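You operate a simulated robot arm through the tools that you are given. There is no shell and no other tool. Be economical: measure what you need, move in short steps, check, and stop when the job is done.

The job below is to be done with a simulated robot arm. You get a single attempt, and the scene is never put back.

JOB
Finish the filter run and take the purple handle disc out.
Fine: pump the press cup dry before you open it; disc on the bench edge by the press, cup shut again. Where these are worked on the way, their far stop is far enough and under half their travel is too little: press cup.

It is judged by the outcome, as a careful person would: the job done as asked, and still so three seconds after it is handed in. It fails if anything else is knocked over, pushed out of place, dropped, spilled or broken.

ROBOT AND FRAMES
A 6-joint arm with a two-finger parallel gripper, fixed in place. Base frame: the origin is at the foot of the arm, x ahead of it, y to its left, z up; the work surface is at about z = 800. Readings come in mm, degrees, newtons and seconds.
With the tool pointing down near the work surface it reaches from about 260 to 680 mm from the base axis. Its first joint turns from -66.0 to 66.0 degrees. Payload 2.9 kg.
The tool frame sits at the grasp point between the pads (the TCP): z along the fingers, y along the line on which they close. The tips reach 30 mm beyond it. The gripper opens to 110 mm. The fingers are 20 mm wide and 10 mm thick; the gripper's body (48 by 112 mm) begins 55 mm behind the TCP.
Orientation is told as [roll, pitch, yaw] about the base's x, y, z axes, in that order, counted from this pose: with the fingers straight down and closing along the base's y, the tool's x points along the base's -x, its y along +y and its z along -z.

CONTROLS
- The arm moves only by the tool send_rows. Its argument "targets" is a list of rows, each a list of 6 numbers: the shift along the base's x, y, z in units of 500 mm (1.0 is 500 mm), then the turn, a rotation vector about the base's x, y, z in units of 180 degrees (1.0 is 180 degrees). In form: [[tx, ty, tz, wx, wy, wz], ...]. A call has 1 to 20 rows; each row is the pose to reach, as a shift and turn from the pose commanded when the call began. "jaw" is the gripper command, from -1 (shut) to 1 (fully open), values between in proportion, set as the call begins (left out, the last holds). A call with a number of a shift or a turn outside -1 to 1 is refused whole. Rows are played at 5 a second. More than 50 mm and 8.6 degrees between two rows, or a gripper value outside its range, and nothing of the call is played. A pose out of reach is approached as far as the arm can. The call stops where the force on the tool passes 60 N (or 10 N more than at its start, if that is more) or the arm is blocked; 0.2 s more then pass. The fingers move at their own pace (about 108 mm/s each) and stop on an object; they squeeze with about 41 N. The grip force told is the motor's: it shows also when the fingers shut on nothing. Time passes only in rows, and 0.2 s behind the last, so rows that repeat a pose let the fingers close. The reply holds the time, the measured pose of the TCP, the force on the tool along the base axes, the opening and the grip force, in the units named above and with some noise, with the torque about the TCP (base axes, N m) and any sound that the robot's microphone picked up, and new pictures: "pictures" is both (left out), scene, wrist or none.
- Cameras (640 x 400 px; columns grow to the right, rows downward): "scene" is fixed at [82.8, 447.4, 1369.6]; the picture's right is [-0.65, -0.76, 0.00], its down [-0.52, 0.45, -0.73] and it looks along [0.55, -0.48, -0.69] (base axes); focal length 214 px, centre (320, 200). "wrist" rides on the gripper at [72, 17, -103] in the tool frame; the picture's right is [-0.23, 0.97, 0.00], its down [-0.76, -0.18, -0.62] and it looks along [-0.61, -0.14, 0.78] (tool axes); focal length 222 px, centre (320, 200).
- point_at(camera, pixels): for up to 12 pixels [column, row] of the newest picture of that camera ("zoom" is the newest enlarged one), the place [x, y, z] in the base frame of the surface seen there, good to about 2 mm. It takes no simulated time.
- inspect(camera, box): a new picture of the part [left, top, right, bottom] of that camera's present view, enlarged. It takes no simulated time.
- close_job(): hands the job in; it is judged then, once.

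Work in short steps. Measure before you move; look again where a grasp or a placing could have gone wrong, and mend it. You have 80 turns and 200 pictures in all, those below and enlarged ones among them. Open the gripper and draw the arm clear of the work before you hand the job in, unless the task says otherwise; then end with one line.

The tools are called after ">>>" as a command line: name --pt "numbers of a row" for each row, then --argument value for the rest, lists and objects as JSON in quotes. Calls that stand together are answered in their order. send_rows: Moves the arm, as the interface text tells. Its arguments: {"type":"object","properties":{"targets":{"type":"array"},"jaw":{"type":"number"},"pictures":{"type":"string","enum":["both","scene","wrist","none"]}},"required":["targets"]} The other tools are called the same way: point_at (camera, pixels) gives the place of the surface under pixels of a picture; inspect (camera, box) takes an enlarged picture of a part of a camera's view; close_job () hands the job in.

At the start:

```text
clock: 0.0
tcp_pos: [308.3, 72.4, 1319.4]
tool_rot: [0.0, 0.0, 0.0]
force: [-0.3, 0.0, 0.3]
moment: [0.0, -0.03, 0.01]
grip_width: 110.2
finger_force: 0.1
```

scene: 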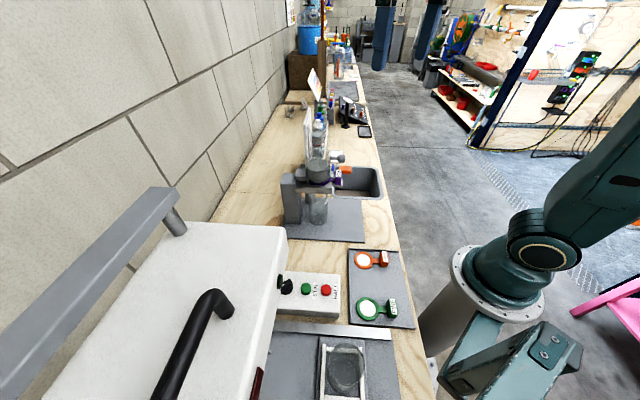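
wrist: 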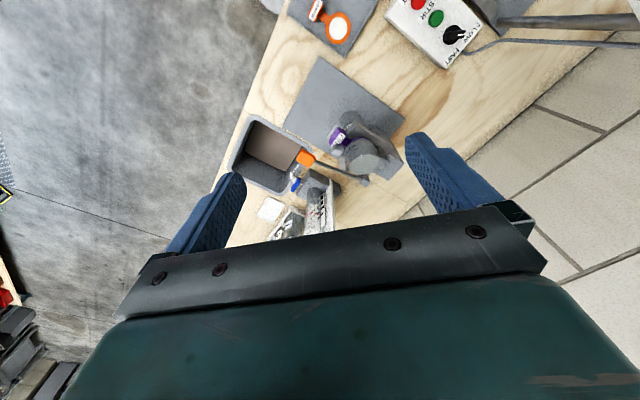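

The scene picture shows a press-like apparatus near (315,185) and handled discs (orange, green) at (370,285). I enlarge these areas to understand the mechanism.

>>> inspect --camera "scene" --box '[270, 130, 390, 250]'

>>> inspect --camera "wrist" --box '[230, 50, 430, 240]'

>>> inspect --camera "scene" --box '[260, 230, 440, 400]'

```text
3.33 times, centred on (330, 190) of scene
```

zoom: 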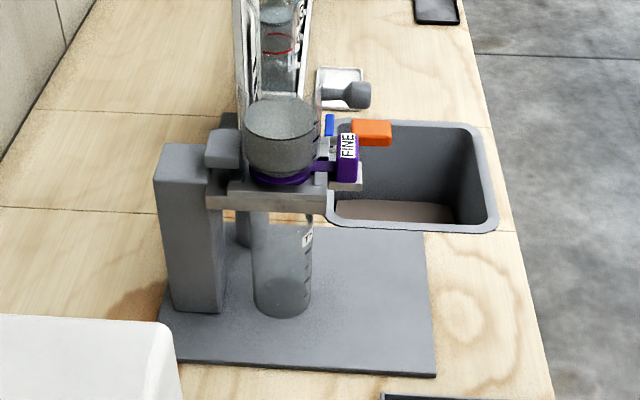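

```text
2.11 times, centred on (330, 145) of wrist
```

zoom: 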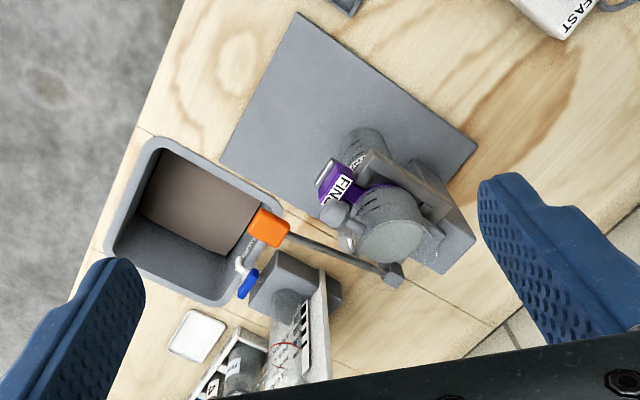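

```text
2.35 times, centred on (350, 315) of scene
```

zoom: 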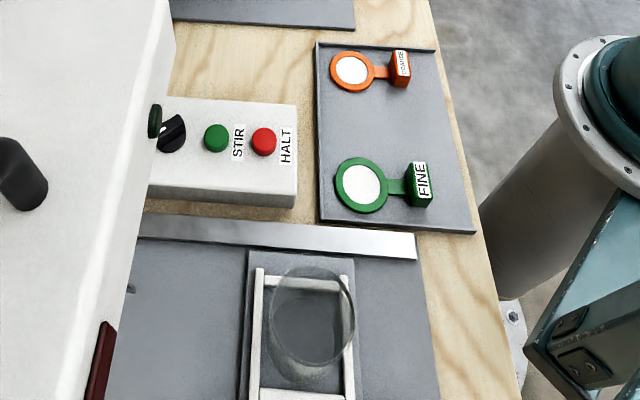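

The press has a cup with the purple FINE disc under it, a grey knob and an orange-handled lever. I measure these points first.

>>> inspect --camera "scene" --box '[295, 145, 365, 205]'

>>> point_at --camera "scene" --pixels '[[336, 157], [346, 169], [335, 172], [323, 165], [310, 163], [317, 175], [309, 190], [291, 180], [317, 210], [334, 179], [310, 235], [288, 200]]'

>>> point_at --camera "wrist" --pixels '[[305, 156], [330, 164], [350, 176], [336, 134], [336, 150], [360, 160], [375, 160], [365, 140], [297, 186], [310, 195], [390, 155], [255, 160]]'

```text
6.67 times, centred on (330, 175) of scene
```

zoom: 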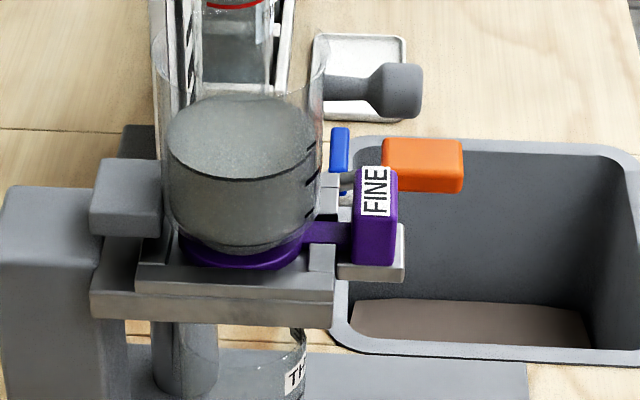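

```text
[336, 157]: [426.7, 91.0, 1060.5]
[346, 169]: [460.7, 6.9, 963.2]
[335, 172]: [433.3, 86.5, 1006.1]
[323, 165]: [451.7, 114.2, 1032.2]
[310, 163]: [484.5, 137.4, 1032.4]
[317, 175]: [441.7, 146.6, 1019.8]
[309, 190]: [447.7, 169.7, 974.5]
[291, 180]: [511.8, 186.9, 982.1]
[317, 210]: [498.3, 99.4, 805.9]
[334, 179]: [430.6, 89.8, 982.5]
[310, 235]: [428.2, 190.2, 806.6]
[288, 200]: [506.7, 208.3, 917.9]
```

```text
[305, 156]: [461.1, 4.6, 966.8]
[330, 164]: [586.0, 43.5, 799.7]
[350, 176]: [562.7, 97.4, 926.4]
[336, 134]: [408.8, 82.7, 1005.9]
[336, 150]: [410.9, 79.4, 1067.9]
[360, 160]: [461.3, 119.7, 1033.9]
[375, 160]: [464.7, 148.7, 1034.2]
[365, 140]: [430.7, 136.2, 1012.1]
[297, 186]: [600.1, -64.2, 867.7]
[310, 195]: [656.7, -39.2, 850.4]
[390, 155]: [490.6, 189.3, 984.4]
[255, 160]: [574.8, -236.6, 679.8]
```

I lower the arm to z≈1200 for a closer wrist view of the press.

>>> send_rows --pt "0 0 -0.06 0 0 0" --pt "0 0 -0.12 0 0 0" --pt "0 0 -0.18 0 0 0" --pt "0 0 -0.24 0 0 0" --pictures "both"

>>> inspect --camera "wrist" --box '[220, 60, 460, 260]'

```text
clock: 1.0
tcp_pos: [310.0, 73.7, 1198.6]
tool_rot: [0.0, -0.1, 0.0]
force: [0.1, 0.1, 0.5]
moment: [0.04, -0.01, 0.0]
grip_width: 109.8
finger_force: 0.2
```

scene: 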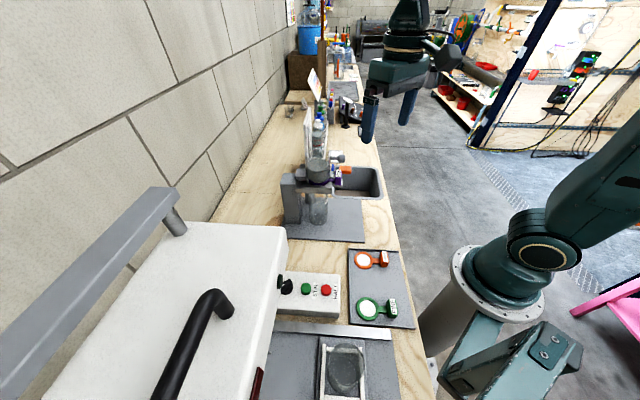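
wrist: 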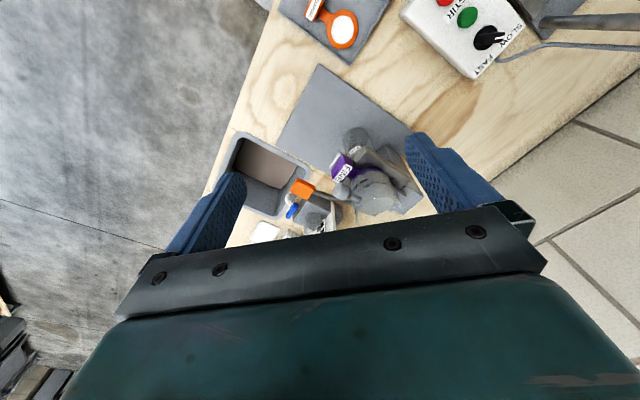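

```text
2.00 times, centred on (340, 160) of wrist
```

zoom: 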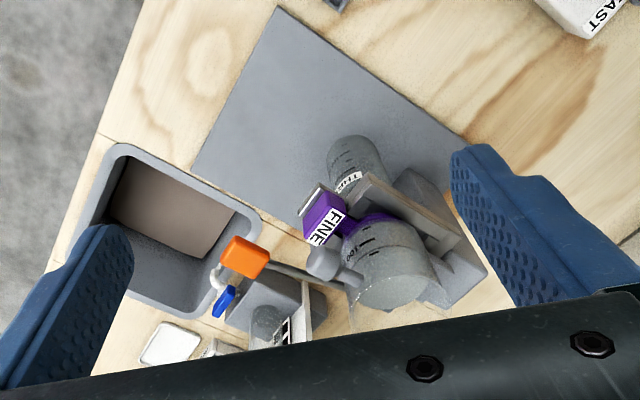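

The far side of the press is hidden. I go round to the sink side (y≈-60) with yaw +90° so the wrist camera looks along +y at the press.

>>> send_rows --pt "0.01 -0.022 0 0 0 0.0417" --pt "0.02 -0.045 0 0 0 0.0833" --pt "0.03 -0.067 0 0 0 0.125" --pt "0.04 -0.09 0 0 0 0.1667" --pt "0.06 -0.112 0 0 0 0.2083" --pt "0.08 -0.135 0 0 0 0.25" --pt "0.11 -0.16 0 0 0 0.2917" --pt "0.14 -0.19 0 0 0 0.3333" --pt "0.17 -0.22 0 0 0 0.375" --pt "0.2 -0.25 0 0 0 0.4167" --pt "0.22 -0.28 0 0 0 0.4583" --pt "0.24 -0.3 0 0 0 0.5"

>>> inspect --camera "wrist" --box '[200, 60, 440, 220]'

```text
clock: 3.6
tcp_pos: [428.8, -76.9, 1197.3]
tool_rot: [0.0, 0.0, 90.1]
force: [-0.2, -1.4, -0.5]
moment: [0.01, 0.02, 0.0]
grip_width: 110.2
finger_force: 0.0
```

scene: 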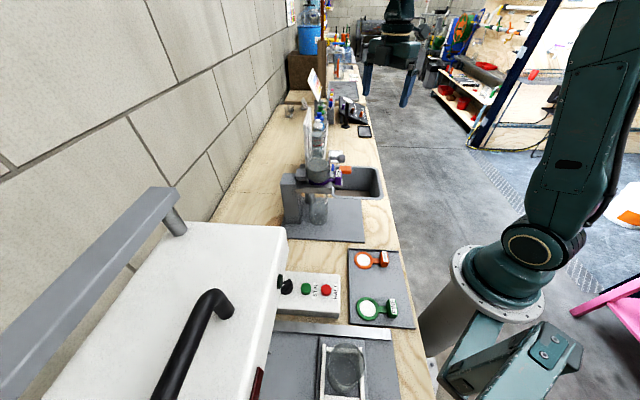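
wrist: 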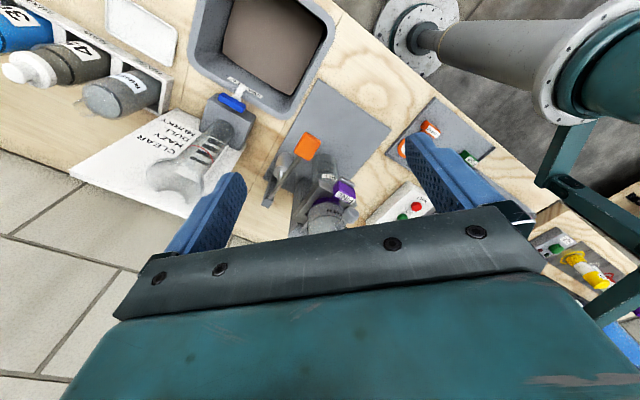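

```text
2.50 times, centred on (320, 140) of wrist
```

zoom: 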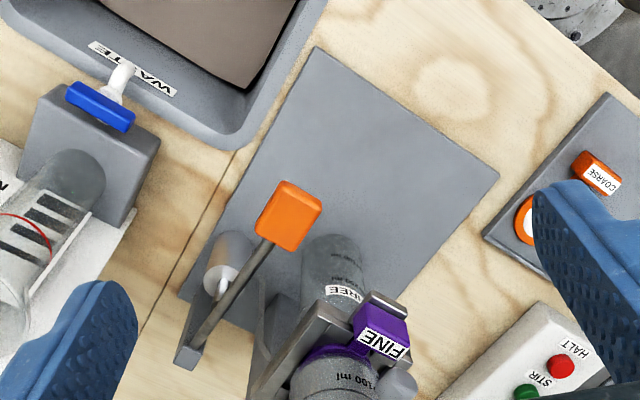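

Now visible: an orange pump lever on a rod pivoted on a pump cylinder beside the press. I measure it.

>>> point_at --camera "zoom" --pixels '[[290, 215], [310, 205], [275, 195], [270, 225], [255, 260], [228, 300], [200, 345], [187, 360], [228, 260], [220, 285], [300, 240], [395, 385]]'

>>> inspect --camera "wrist" --box '[250, 120, 370, 240]'

```text
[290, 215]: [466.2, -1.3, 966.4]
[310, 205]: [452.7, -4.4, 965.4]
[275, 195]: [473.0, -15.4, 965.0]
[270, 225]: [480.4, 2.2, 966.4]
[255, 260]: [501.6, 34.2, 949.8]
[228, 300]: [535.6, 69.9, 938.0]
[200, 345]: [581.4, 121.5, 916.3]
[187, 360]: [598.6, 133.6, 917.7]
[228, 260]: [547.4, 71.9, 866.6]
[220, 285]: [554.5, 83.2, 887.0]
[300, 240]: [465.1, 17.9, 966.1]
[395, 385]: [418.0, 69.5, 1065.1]
```

```text
3.33 times, centred on (310, 180) of wrist
```

zoom: 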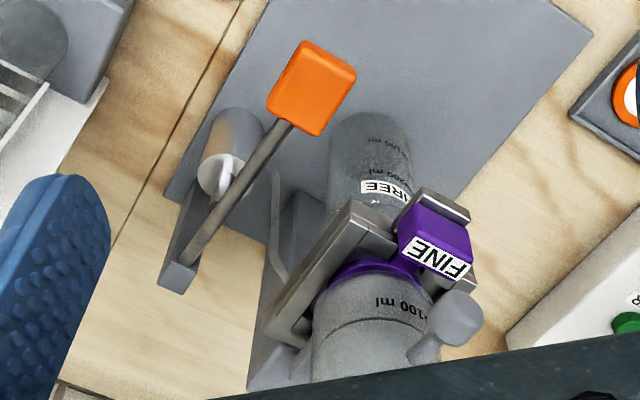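

The lever pivots near (597,133,915) and its orange grip top is at (463,0,966). I close the jaws and come down above the outer half of the grip, stopping about 9 mm over it (yaw 90 keeps the body clear of the purple handle).

>>> send_rows --pt "0.029 0.072 -0.05 0 0 0" --pt "0.058 0.144 -0.1 0 0 0" --pt "0.058 0.144 -0.19 0 0 0" --pt "0.058 0.144 -0.28 0 0 0" --pt "0.058 0.144 -0.34 0 0 0" --pt "0.058 0.144 -0.384 0 0 0" --jaw -1

>>> inspect --camera "scene" --box '[280, 130, 380, 230]'

```text
clock: 5.0
tcp_pos: [457.8, -5.5, 1007.2]
tool_rot: [0.1, 0.0, 90.0]
force: [1.3, 0.1, 0.9]
moment: [-0.03, 0.0, -0.01]
grip_width: 0.0
finger_force: 37.8
```

scene: 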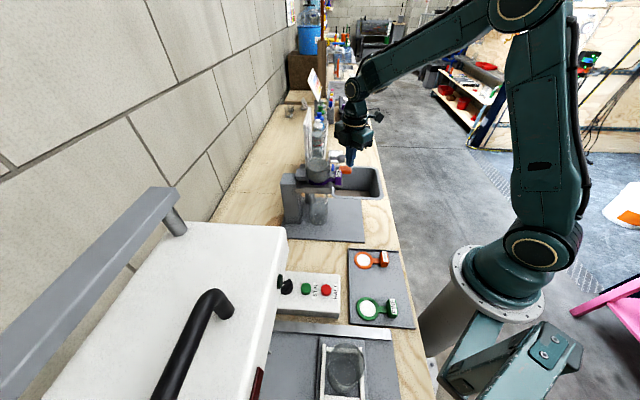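
wrist: 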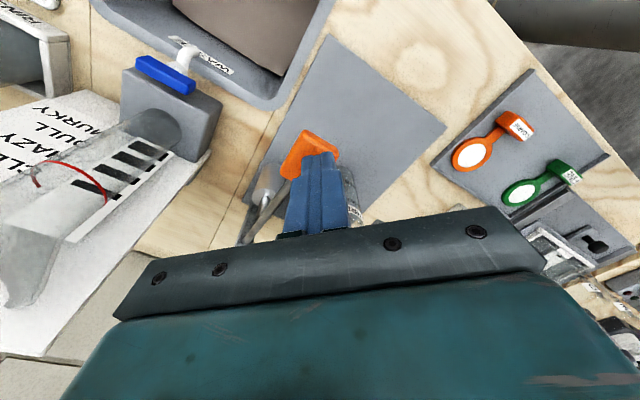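

```text
4.00 times, centred on (330, 180) of scene
```

zoom: 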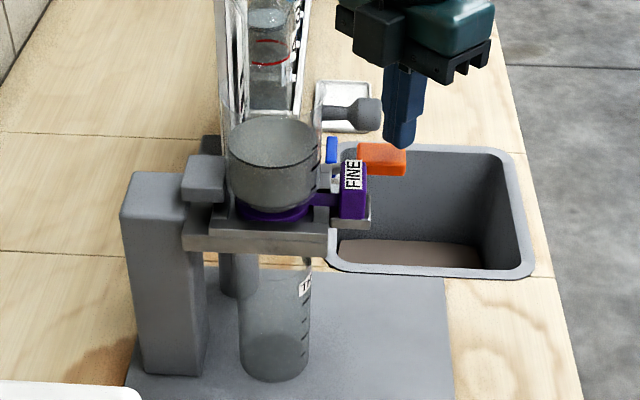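

The closed tips stand just above the outer part of the orange grip. I push down 70 mm in small rows and watch force and sound.

>>> send_rows --pt "0 0 -0.02 0 0 0" --pt "0 0 -0.04 0 0 0" --pt "0 0 -0.06 0 0 0" --pt "0 0 -0.08 0 0 0" --pt "0 0 -0.1 0 0 0" --pt "0 0 -0.12 0 0 0" --pt "0 0 -0.14 0 0 0"

>>> inspect --camera "scene" --box '[280, 130, 380, 230]'

```text
clock: 6.6
tcp_pos: [457.3, -3.9, 937.0]
tool_rot: [0.0, 0.0, 90.0]
force: [-5.6, -4.2, 3.1]
moment: [-0.12, 0.12, -0.03]
grip_width: 0.0
finger_force: 37.8
```

scene: 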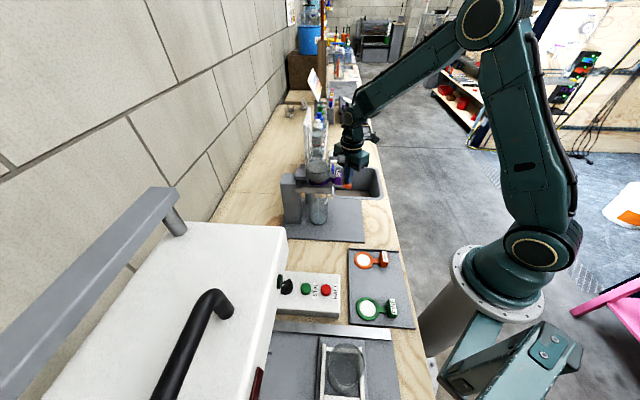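
wrist: 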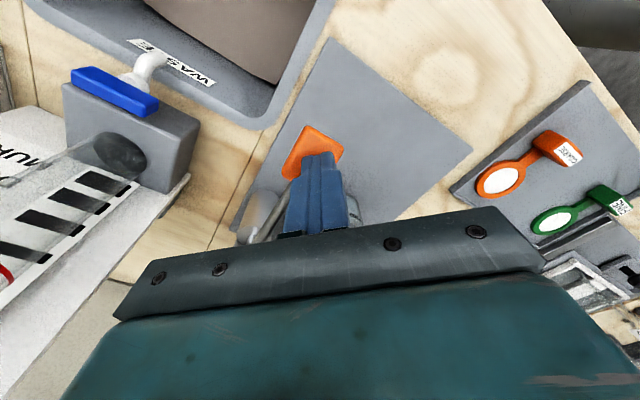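

```text
4.00 times, centred on (330, 180) of scene
```

zoom: 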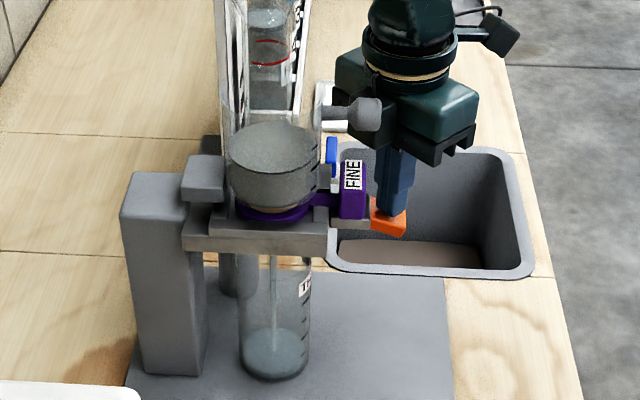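

The lever follows and liquid is running into the beaker. I press on toward the end stop.

>>> send_rows --pt "0 0 -0.02 0 0 0" --pt "0 0 -0.04 0 0 0" --pt "0 0 -0.06 0 0 0" --pt "0 0 -0.08 0 0 0" --pt "0 0 -0.1 0 0 0" --pictures "wrist"

>>> inspect --camera "scene" --box '[280, 130, 380, 230]'

```text
clock: 7.2
tcp_pos: [457.7, -4.1, 931.3]
tool_rot: [-0.3, -0.1, 90.1]
force: [-17.1, -1.8, 32.3]
moment: [0.2, 0.24, 0.12]
grip_width: 0.1
finger_force: 37.8
stopped in row 2: the force on the tool passed its limit at 74 N (the readings are from after the stop); the commanded pose is now the measured one
```

wrist: 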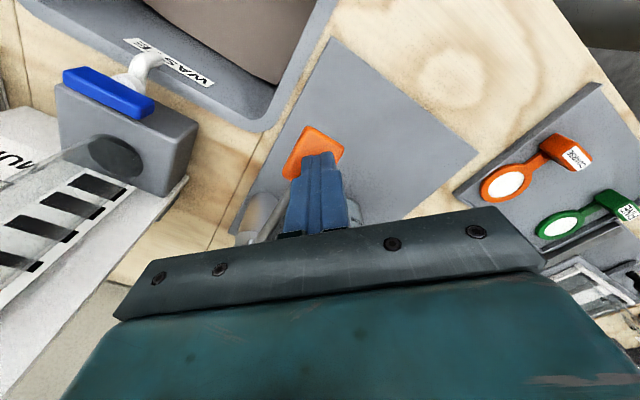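

```text
4.00 times, centred on (330, 180) of scene
```

zoom: 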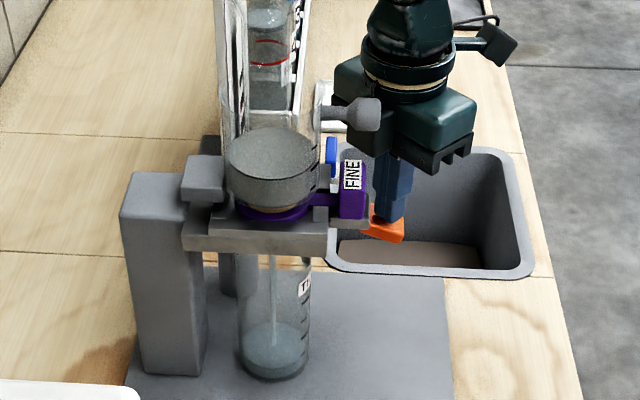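

The stop is at TCP z≈931, so the stroke is about 65 mm. I lift to 1006 to see whether the lever springs back.

>>> send_rows --pt "0 0 0.05 0 0 0" --pt "0 0 0.1 0 0 0" --pt "0 0 0.15 0 0 0" --pt "0 0 0.15 0 0 0" --pictures "none"

>>> inspect --camera "scene" --box '[280, 130, 380, 230]'

```text
clock: 8.2
tcp_pos: [460.2, -3.4, 1003.7]
tool_rot: [-0.4, 0.0, 90.1]
force: [-0.6, -0.1, 0.0]
moment: [0.0, -0.01, -0.02]
grip_width: 0.1
finger_force: 38.1
```

```text
4.00 times, centred on (330, 180) of scene
```

zoom: 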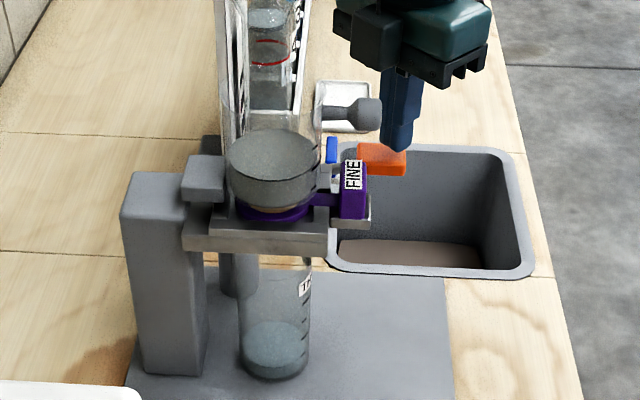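

It springs back, and the cup level dropped. I do three strokes to just short of the stop.

>>> send_rows --pt "0 0 -0.04 0 0 0" --pt "0 0 -0.075 0 0 0" --pt "0 0 -0.108 0 0 0" --pt "0 0 -0.138 0 0 0" --pt "0 0 -0.07 0 0 0" --pt "0 0 -0.005 0 0 0" --pt "0 0 -0.04 0 0 0" --pt "0 0 -0.075 0 0 0" --pt "0 0 -0.108 0 0 0" --pt "0 0 -0.138 0 0 0" --pt "0 0 -0.07 0 0 0" --pt "0 0 -0.005 0 0 0" --pt "0 0 -0.04 0 0 0" --pt "0 0 -0.075 0 0 0" --pt "0 0 -0.108 0 0 0" --pt "0 0 -0.138 0 0 0" --pt "0 0 -0.07 0 0 0" --pt "0 0 0 0 0 0" --pictures "none"

>>> inspect --camera "scene" --box '[280, 130, 380, 230]'

```text
clock: 11.9
tcp_pos: [460.7, -3.0, 1004.7]
tool_rot: [-0.3, 0.0, 90.2]
force: [0.4, 0.0, -0.4]
moment: [0.02, 0.0, 0.01]
grip_width: 0.1
finger_force: 37.9
```

```text
4.00 times, centred on (330, 180) of scene
```

zoom: 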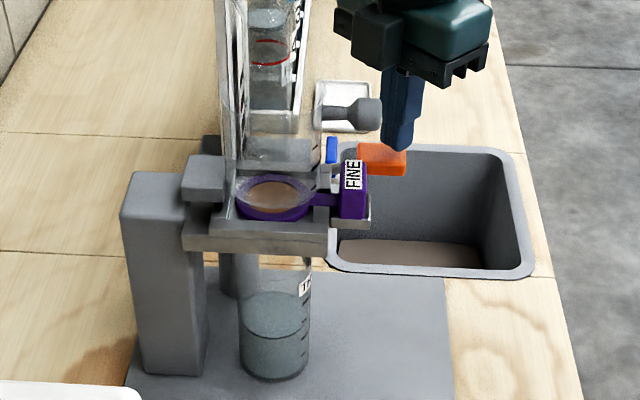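

The cup looks nearly or fully empty. I do two more strokes to make sure, and compare levels afterward.

>>> send_rows --pt "0 0 -0.04 0 0 0" --pt "0 0 -0.075 0 0 0" --pt "0 0 -0.108 0 0 0" --pt "0 0 -0.138 0 0 0" --pt "0 0 -0.138 0 0 0" --pt "0 0 -0.07 0 0 0" --pt "0 0 -0.005 0 0 0" --pt "0 0 -0.04 0 0 0" --pt "0 0 -0.075 0 0 0" --pt "0 0 -0.108 0 0 0" --pt "0 0 -0.138 0 0 0" --pt "0 0 -0.138 0 0 0" --pt "0 0 -0.07 0 0 0" --pt "0 0 0 0 0 0" --pictures "none"

>>> inspect --camera "scene" --box '[300, 155, 350, 230]'

```text
clock: 14.9
tcp_pos: [460.6, -3.7, 1002.2]
tool_rot: [-0.3, -0.2, 90.1]
force: [0.3, -0.2, -0.2]
moment: [0.01, -0.02, 0.0]
grip_width: 0.0
finger_force: 37.5
```

```text
5.33 times, centred on (325, 192) of scene
```

zoom: 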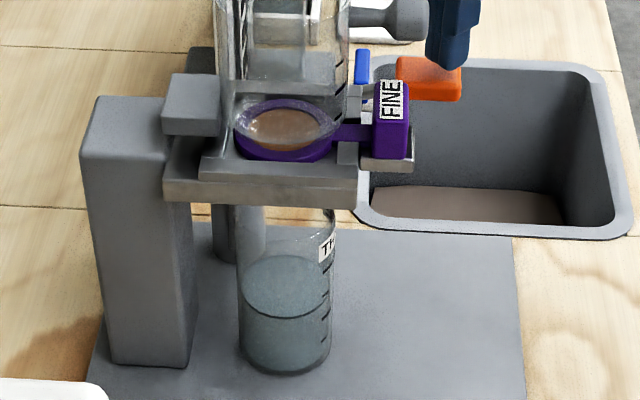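

The cup shows bare brown cake, with the same beaker level as before. I give one last stroke for certainty, then rise and turn to yaw≈52° (in line with the knob) to measure the knob.

>>> send_rows --pt "0 0 -0.04 0 0 0" --pt "0 0 -0.075 0 0 0" --pt "0 0 -0.108 0 0 0" --pt "0 0 -0.138 0 0 0" --pt "0 0 -0.138 0 0 0" --pt "0 0 -0.07 0 0 0" --pt "0 0 0 0 0 0" --pt "0 0 0.09 0 0 0" --pt "0 0 0.18 0 0 0" --pt "0 0 0.27 0 0 0" --pt "-0.03 -0.02 0.3 0 0 -0.04" --pt "-0.08 -0.04 0.32 0 0 -0.08" --pt "-0.14 -0.06 0.33 0 0 -0.12" --pt "-0.2 -0.08 0.33 0 0 -0.16" --pt "-0.25 -0.09 0.33 0 0 -0.2" --pt "-0.28 -0.1 0.33 0 0 -0.211" --jaw -1 --pictures "wrist"

>>> inspect --camera "scene" --box '[290, 145, 350, 230]'

>>> inspect --camera "wrist" --box '[220, 90, 420, 230]'

```text
clock: 18.4
tcp_pos: [319.8, -53.3, 1166.6]
tool_rot: [-0.3, -0.1, 51.9]
force: [-0.5, 0.3, -0.6]
moment: [0.03, 0.02, 0.01]
grip_width: 0.3
finger_force: 37.4
```

wrist: 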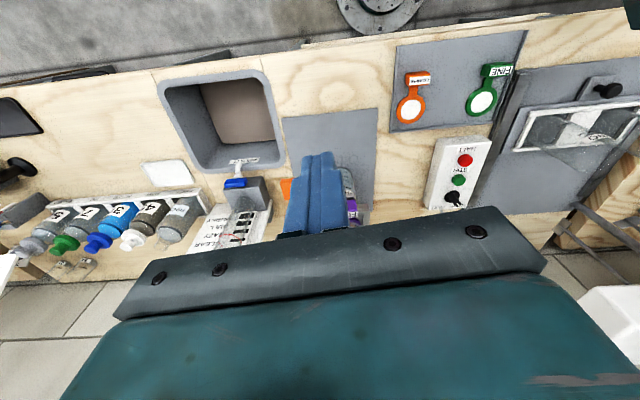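

```text
4.71 times, centred on (320, 188) of scene
```

zoom: 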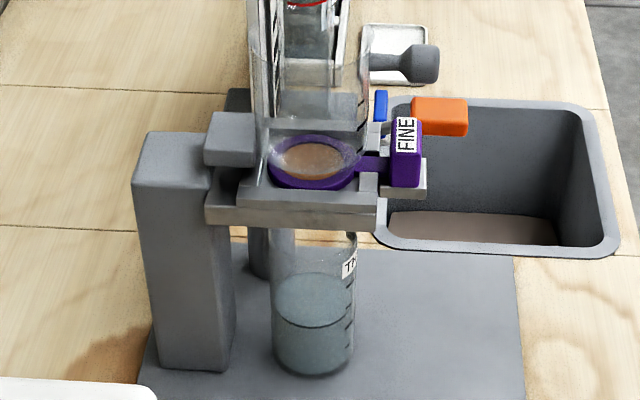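

```text
2.86 times, centred on (320, 160) of wrist
```

zoom: 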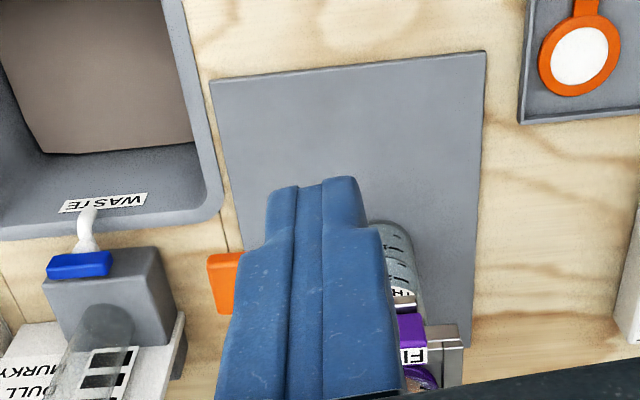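

The cup is dry. I measure knob, hinge block, disc and handle from the scene picture.

>>> point_at --camera "scene" --pixels '[[342.3, 156.5], [340, 162], [345, 160], [335, 158.7], [331, 159], [301, 172], [298, 178], [307, 176], [338, 171.4], [337, 181.6], [340, 185.5], [316, 189]]'

>>> inspect --camera "scene" --box '[290, 145, 350, 200]'

```text
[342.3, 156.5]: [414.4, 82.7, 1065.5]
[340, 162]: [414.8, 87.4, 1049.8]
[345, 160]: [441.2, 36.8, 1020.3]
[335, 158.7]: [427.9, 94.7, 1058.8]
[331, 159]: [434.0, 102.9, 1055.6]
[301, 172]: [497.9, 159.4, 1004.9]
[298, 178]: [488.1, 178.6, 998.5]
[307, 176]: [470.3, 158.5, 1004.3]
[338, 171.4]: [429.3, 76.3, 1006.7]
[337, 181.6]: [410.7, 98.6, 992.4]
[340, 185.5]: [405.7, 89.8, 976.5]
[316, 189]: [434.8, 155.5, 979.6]
```

```text
7.27 times, centred on (320, 172) of scene
```

zoom: 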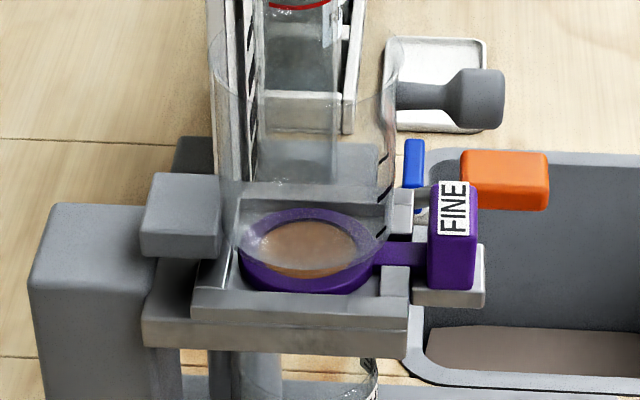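

The knob axis runs along (0.6,0.8), knob centre ≈(415,78,1057), hinge block near (487,172,≤1004). I open the jaws to about 50 mm and come above the knob, tips about 14 mm over it, then check.

>>> send_rows --pt "0.05 0.066 0 0 0 0.0067" --pt "0.1 0.132 0 0 0 0.0067" --pt "0.15 0.2 0 0 0 0.0067" --pt "0.191 0.264 0 0 0 0.0067" --pt "0.191 0.264 -0.06 0 0 0.0067" --pt "0.191 0.264 -0.113 0 0 0.0067" --jaw -0.09 --pictures "wrist"

>>> inspect --camera "scene" --box '[290, 125, 370, 205]'

>>> inspect --camera "wrist" --box '[240, 110, 400, 240]'

```text
clock: 19.8
tcp_pos: [413.7, 76.0, 1111.0]
tool_rot: [-0.4, -0.1, 53.3]
force: [0.4, 0.0, 0.2]
moment: [0.01, 0.0, 0.03]
grip_width: 50.0
finger_force: 0.0
```

wrist: 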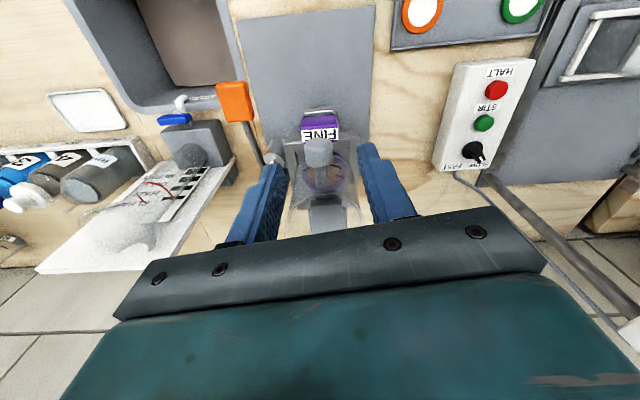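

```text
5.00 times, centred on (330, 165) of scene
```

zoom: 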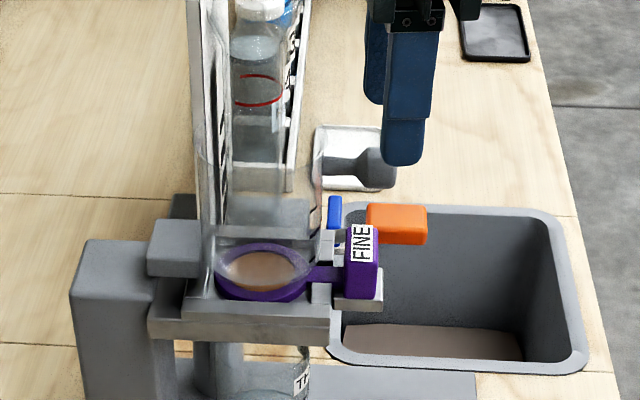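

```text
3.08 times, centred on (320, 175) of wrist
```

zoom: 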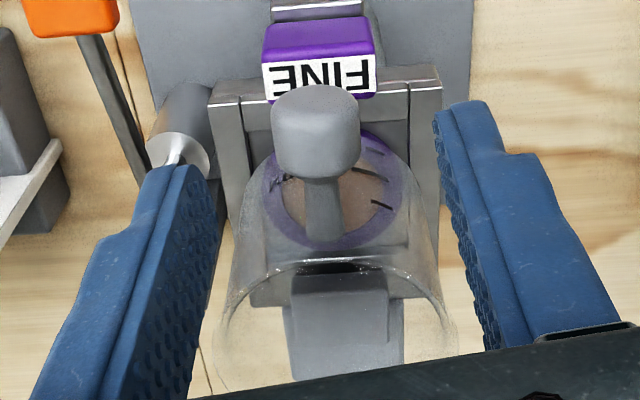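

Excellent view: knob, cup and hinge block lie in line with the tool. I measure knob edges and the hinge.

>>> point_at --camera "zoom" --pixels '[[278, 135], [355, 135], [315, 95], [315, 130], [318, 170], [325, 205], [335, 300], [340, 340], [300, 300], [380, 300], [318, 40], [318, 75]]'

```text
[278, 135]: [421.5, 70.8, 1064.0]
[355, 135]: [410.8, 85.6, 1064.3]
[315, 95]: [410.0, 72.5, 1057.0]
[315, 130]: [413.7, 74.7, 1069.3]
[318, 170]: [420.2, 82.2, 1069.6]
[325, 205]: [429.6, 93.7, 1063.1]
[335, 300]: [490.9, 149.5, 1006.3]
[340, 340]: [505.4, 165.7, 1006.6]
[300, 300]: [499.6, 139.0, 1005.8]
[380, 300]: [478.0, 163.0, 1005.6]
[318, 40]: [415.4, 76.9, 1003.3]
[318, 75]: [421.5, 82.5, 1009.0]
```

The line knob→hinge runs at 45° (knob (416,77), block ≈(498,158)). I turn to yaw 45°, lower to z≈1062 and close on the knob.

>>> send_rows --pt "0.004 0.003 0 0 0 -0.046" --pt "0.004 0.003 -0.05 0 0 -0.046" --pt "0.004 0.003 -0.098 0 0 -0.046" --pictures "none"

>>> inspect --camera "wrist" --box '[240, 110, 400, 240]'

>>> inspect --camera "scene" --box '[290, 125, 370, 205]'

```text
clock: 20.6
tcp_pos: [416.5, 77.3, 1062.5]
tool_rot: [-0.4, -0.1, 45.0]
force: [-0.1, 0.3, 0.1]
moment: [-0.03, 0.0, 0.0]
grip_width: 49.9
finger_force: 0.0
```

```text
3.08 times, centred on (320, 175) of wrist
```

zoom: 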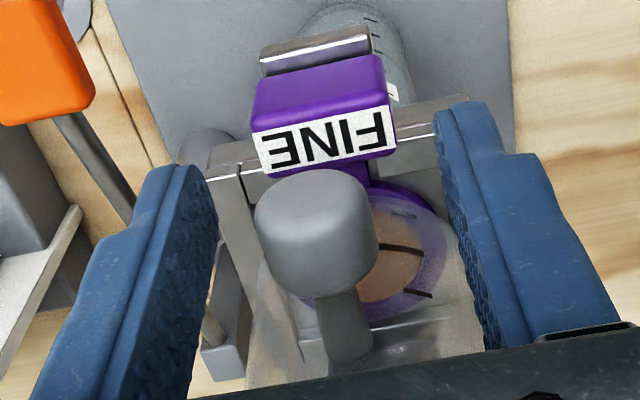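

```text
5.00 times, centred on (330, 165) of scene
```

zoom: 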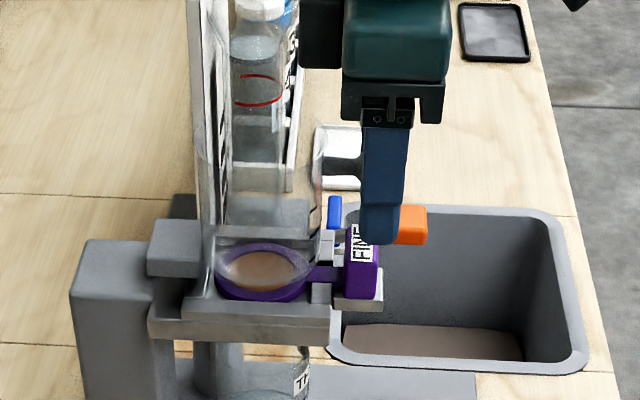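

The knob sits between the pads, aligned. I close on it.

>>> send_rows --pt "0 0 0 0 0 0" --pt "0 0 0 0 0 0" --pt "0 0 0 0 0 0" --jaw -1 --pictures "none"

>>> inspect --camera "wrist" --box '[240, 110, 400, 240]'

```text
clock: 21.4
tcp_pos: [417.5, 77.3, 1062.3]
tool_rot: [-0.2, -0.1, 45.0]
force: [8.6, -5.9, -4.0]
moment: [-0.31, 0.16, 0.14]
grip_width: 21.7
finger_force: 45.7
```

```text
3.08 times, centred on (320, 175) of wrist
```

zoom: 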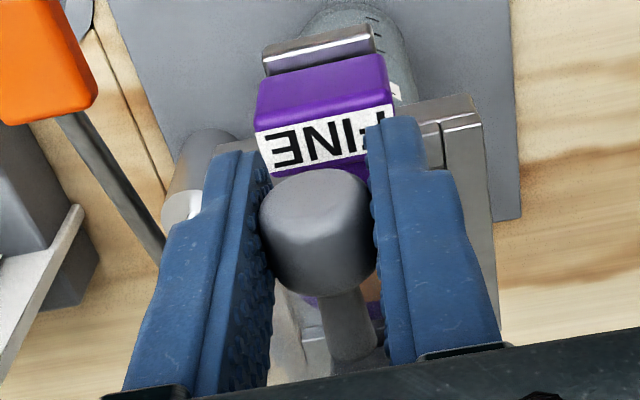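

The knob is held (21.7 mm). I lift along the estimated hinge arc by about 10° and watch the force.

>>> send_rows --pt "0.004 0.004 0.01 0 0 0" --pt "0.0093 0.0093 0.02 0 0 0" --pt "0.0145 0.0145 0.03 0 0 0" --pt "0.0197 0.0197 0.0388 0 0 0" --pictures "none"

>>> inspect --camera "scene" --box '[290, 125, 370, 205]'

```text
clock: 22.4
tcp_pos: [425.4, 86.0, 1083.4]
tool_rot: [-0.3, 0.0, 44.6]
force: [-1.5, -31.9, 5.3]
moment: [-0.89, 0.75, 0.4]
grip_width: 21.7
finger_force: 44.8
```

```text
5.00 times, centred on (330, 165) of scene
```

zoom: 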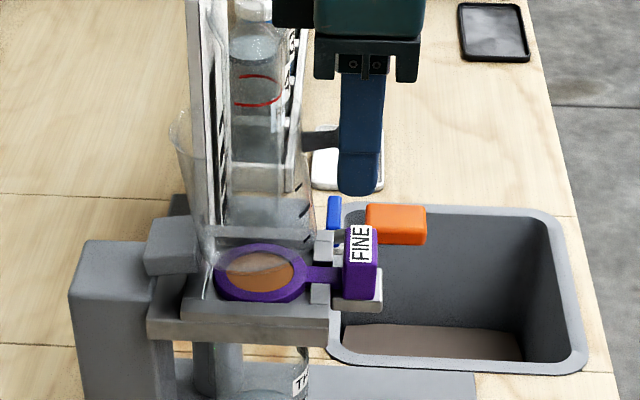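

The cup is lifting about its hinge. I refine the arc (hinge ≈135 mm from the knob), take out the side load, and continue to ~20°.

>>> send_rows --pt "0.006 0.003 0.012 0 0 0" --pt "0.0114 0.0074 0.0246 0 0 0" --pt "0.018 0.014 0.035 0 0 0" --pt "0.0254 0.0214 0.0458 0 0 0" --pictures "none"

>>> inspect --camera "scene" --box '[280, 115, 370, 205]'

```text
clock: 23.4
tcp_pos: [440.0, 101.0, 1105.0]
tool_rot: [-0.3, -0.2, 45.0]
force: [6.7, -20.7, -4.4]
moment: [-0.86, 0.88, 0.66]
grip_width: 21.7
finger_force: 44.9
```

```text
4.44 times, centred on (325, 160) of scene
```

zoom: 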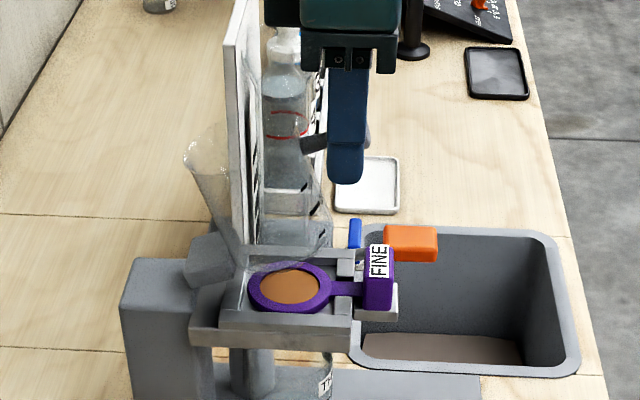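

About 20° open with tolerable side load. I continue to ~45°.

>>> send_rows --pt "0.0168 0.0108 0.0172 0 0 0" --pt "0.0316 0.0256 0.033 0 0 0" --pt "0.044 0.038 0.044 0 0 0" --pt "0.0554 0.0494 0.053 0 0 0" --pt "0.068 0.062 0.061 0 0 0" --pt "0.081 0.075 0.0682 0 0 0" --pictures "none"

>>> inspect --camera "scene" --box '[270, 105, 370, 205]'

```text
clock: 24.8
tcp_pos: [476.9, 138.4, 1139.7]
tool_rot: [-0.3, 0.2, 45.2]
force: [-24.4, 9.0, 0.8]
moment: [-1.1, 0.8, -0.63]
grip_width: 21.7
finger_force: 44.8
```

```text
4.00 times, centred on (320, 155) of scene
```

zoom: 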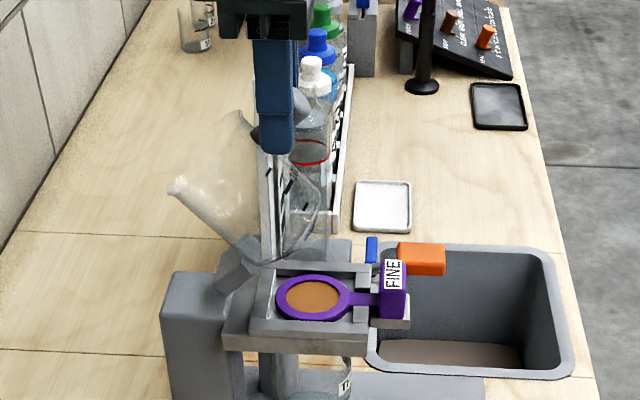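

About 45° open, side load reversed so I shift 1.5 mm back. I continue to ~75°.

>>> send_rows --pt "0.0146 0.0206 0.0076 0 0 0" --pt "0.0328 0.0388 0.013 0 0 0" --pt "0.0512 0.0572 0.016 0 0 0" --pt "0.0696 0.0756 0.017 0 0 0" --pt "0.088 0.094 0.0154 0 0 0" --pt "0.1062 0.1122 0.0116 0 0 0" --pictures "wrist"

>>> inspect --camera "scene" --box '[250, 95, 370, 205]'

```text
clock: 26.1
tcp_pos: [532.4, 193.3, 1145.1]
tool_rot: [-0.2, 0.0, 44.9]
force: [-8.8, -4.8, -1.4]
moment: [-0.47, 1.53, 0.27]
grip_width: 21.4
finger_force: 45.1
```

wrist: 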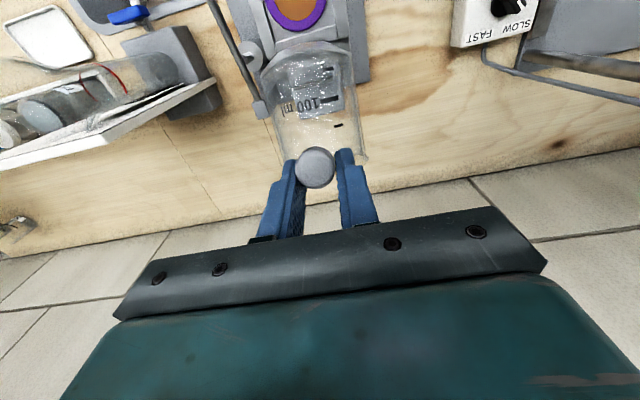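

```text
3.64 times, centred on (310, 150) of scene
```

zoom: 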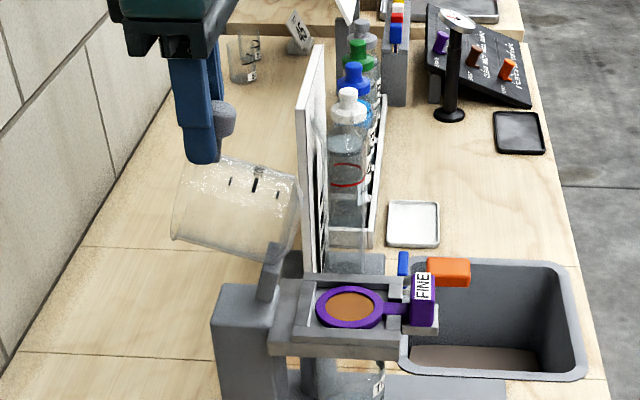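

About 75° open, light load. I go on toward 100° expecting the stop.

>>> send_rows --pt "0.0181 0.0181 -0.006 0 0 0" --pt "0.0356 0.0356 -0.014 0 0 0" --pt "0.0526 0.0526 -0.0244 0 0 0" --pt "0.0689 0.0689 -0.0368 0 0 0" --pt "0.0844 0.0844 -0.051 0 0 0" --pictures "wrist"

>>> inspect --camera "scene" --box '[250, 95, 370, 205]'

```text
clock: 27.4
tcp_pos: [574.7, 237.0, 1120.8]
tool_rot: [-0.2, -0.2, 45.1]
force: [-0.5, -0.4, 0.3]
moment: [-0.02, -0.02, 0.01]
grip_width: 0.1
finger_force: 38.0
```

wrist: 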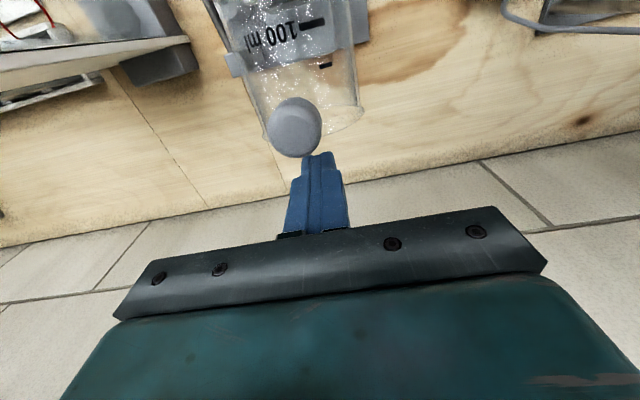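

```text
3.64 times, centred on (310, 150) of scene
```

zoom: 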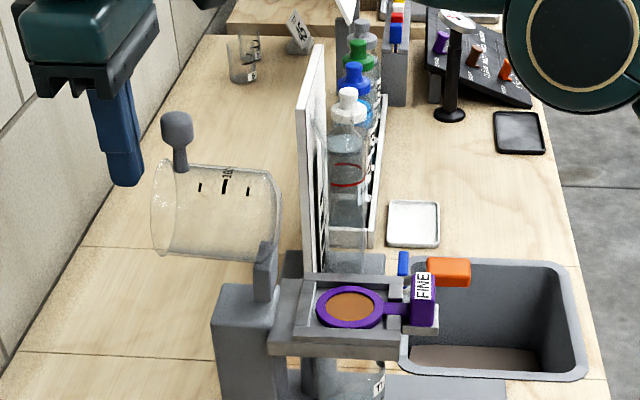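

The cup reached its stop near 90° and the knob slipped from the pads; it stands open by itself. I rise, draw back above the front of the press and look at the disc handle.

>>> send_rows --pt "0 0 0.08 0 0 0" --pt "0 0 0.16 0 0 0" --pt "-0.06 -0.06 0.18 0 0 0" --pt "-0.12 -0.12 0.18 0 0 0" --pt "-0.18 -0.18 0.18 0 0 0" --pt "-0.24 -0.24 0.18 0 0 0" --pt "-0.3 -0.3 0.18 0 0 0" --pt "-0.35 -0.35 0.14 0 0 0" --pt "-0.39 -0.39 0.08 0 0 0" --pt "-0.39 -0.39 0.0 0 0 0" --jaw 0.2 --pictures "both"

>>> inspect --camera "wrist" --box '[220, 70, 420, 230]'

>>> inspect --camera "scene" --box '[270, 105, 410, 265]'

```text
clock: 29.6
tcp_pos: [398.6, 85.0, 1175.3]
tool_rot: [8.2, -3.2, 45.7]
force: [2.8, -2.4, -1.0]
moment: [0.23, 0.23, 0.01]
grip_width: 65.9
finger_force: 0.1
out of reach, approached as far as the arm can: row 1, 2, 7, 8, 9, 10
```

scene: 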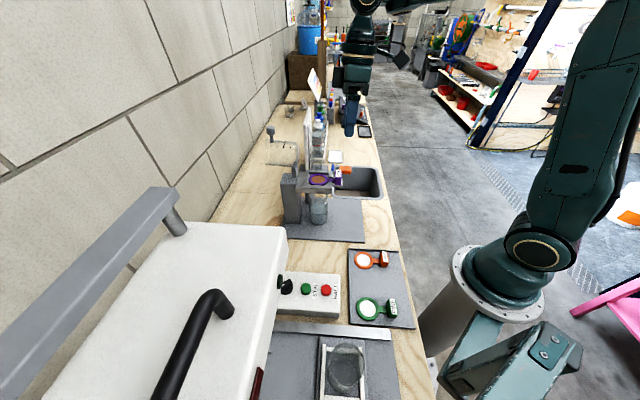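
wrist: 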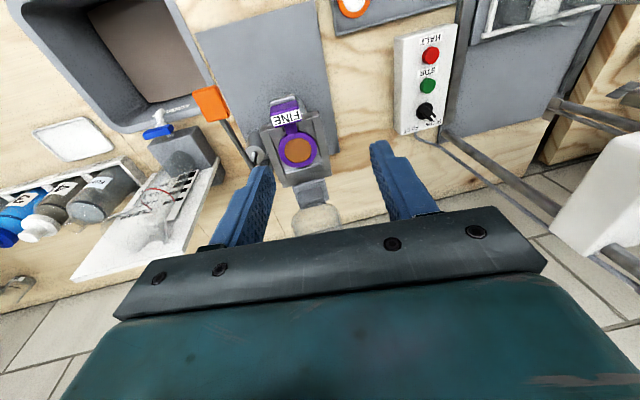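

```text
2.50 times, centred on (320, 150) of wrist
```

zoom: 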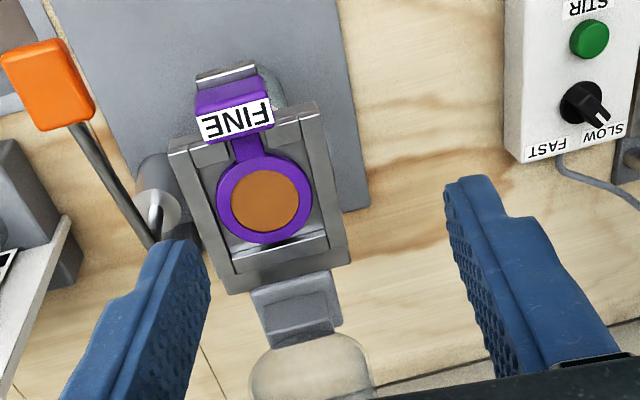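

```text
2.50 times, centred on (340, 185) of scene
```

zoom: 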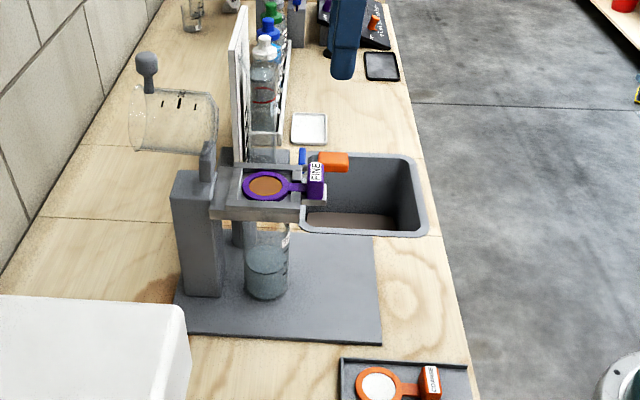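

The cup stays open and the disc is exposed, but the arm fell short of the target pose (tilted 8°). I measure the disc and bench points, and hold the pose to see where it settles.

>>> point_at --camera "zoom" --pixels '[[400, 250], [400, 290], [430, 290], [450, 290], [410, 330], [460, 350], [378, 290], [415, 260], [312, 180], [265, 185], [340, 385], [428, 260]]'

>>> send_rows --pt "0 0 0.0 0 0 0" --pt "0 0 0 0 0 0" --pictures "none"

>>> inspect --camera "wrist" --box '[240, 80, 360, 190]'

```text
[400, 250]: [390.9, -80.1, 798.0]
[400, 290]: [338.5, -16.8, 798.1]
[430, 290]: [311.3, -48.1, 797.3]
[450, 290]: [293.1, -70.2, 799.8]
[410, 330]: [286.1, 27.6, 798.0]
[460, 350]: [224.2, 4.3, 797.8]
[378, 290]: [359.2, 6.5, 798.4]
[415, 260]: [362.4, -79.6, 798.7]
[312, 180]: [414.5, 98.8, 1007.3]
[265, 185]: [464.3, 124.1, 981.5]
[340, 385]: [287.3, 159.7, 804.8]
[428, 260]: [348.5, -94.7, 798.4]
```

```text
clock: 30.1
tcp_pos: [402.6, 84.6, 1177.0]
tool_rot: [7.9, -3.1, 44.0]
force: [-0.2, 0.3, 0.4]
moment: [0.02, -0.02, -0.02]
grip_width: 66.0
finger_force: 0.0
```

```text
3.64 times, centred on (300, 135) of wrist
```

zoom: 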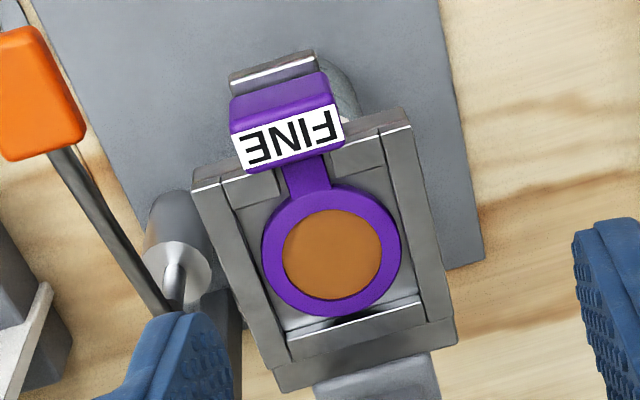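

The bench strip between base plate and edge is about 105 mm wide around (310,-10,798). First I undo the small tilt and come to about (395,60,1150).

>>> send_rows --pt "-0.005 -0.016 0 -0.0145 -0.006 0.002" --pt "-0.01 -0.033 -0.02 -0.029 -0.012 0.004" --pt "-0.016 -0.05 -0.054 -0.0436 -0.0181 0.0055" --pt "-0.016 -0.05 -0.054 -0.0436 -0.0181 0.0055" --pictures "none"

>>> inspect --camera "wrist" --box '[240, 80, 380, 200]'

```text
clock: 31.1
tcp_pos: [370.1, 17.1, 1092.8]
tool_rot: [-8.2, 3.3, 45.8]
force: [0.6, 0.4, 0.2]
moment: [-0.02, -0.04, -0.02]
grip_width: 66.0
finger_force: 0.2
out of reach, approached as far as the arm can: row 1
```

```text
3.33 times, centred on (310, 140) of wrist
```

zoom: 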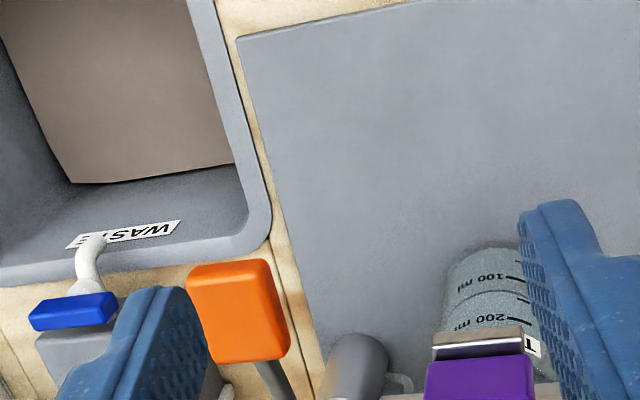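

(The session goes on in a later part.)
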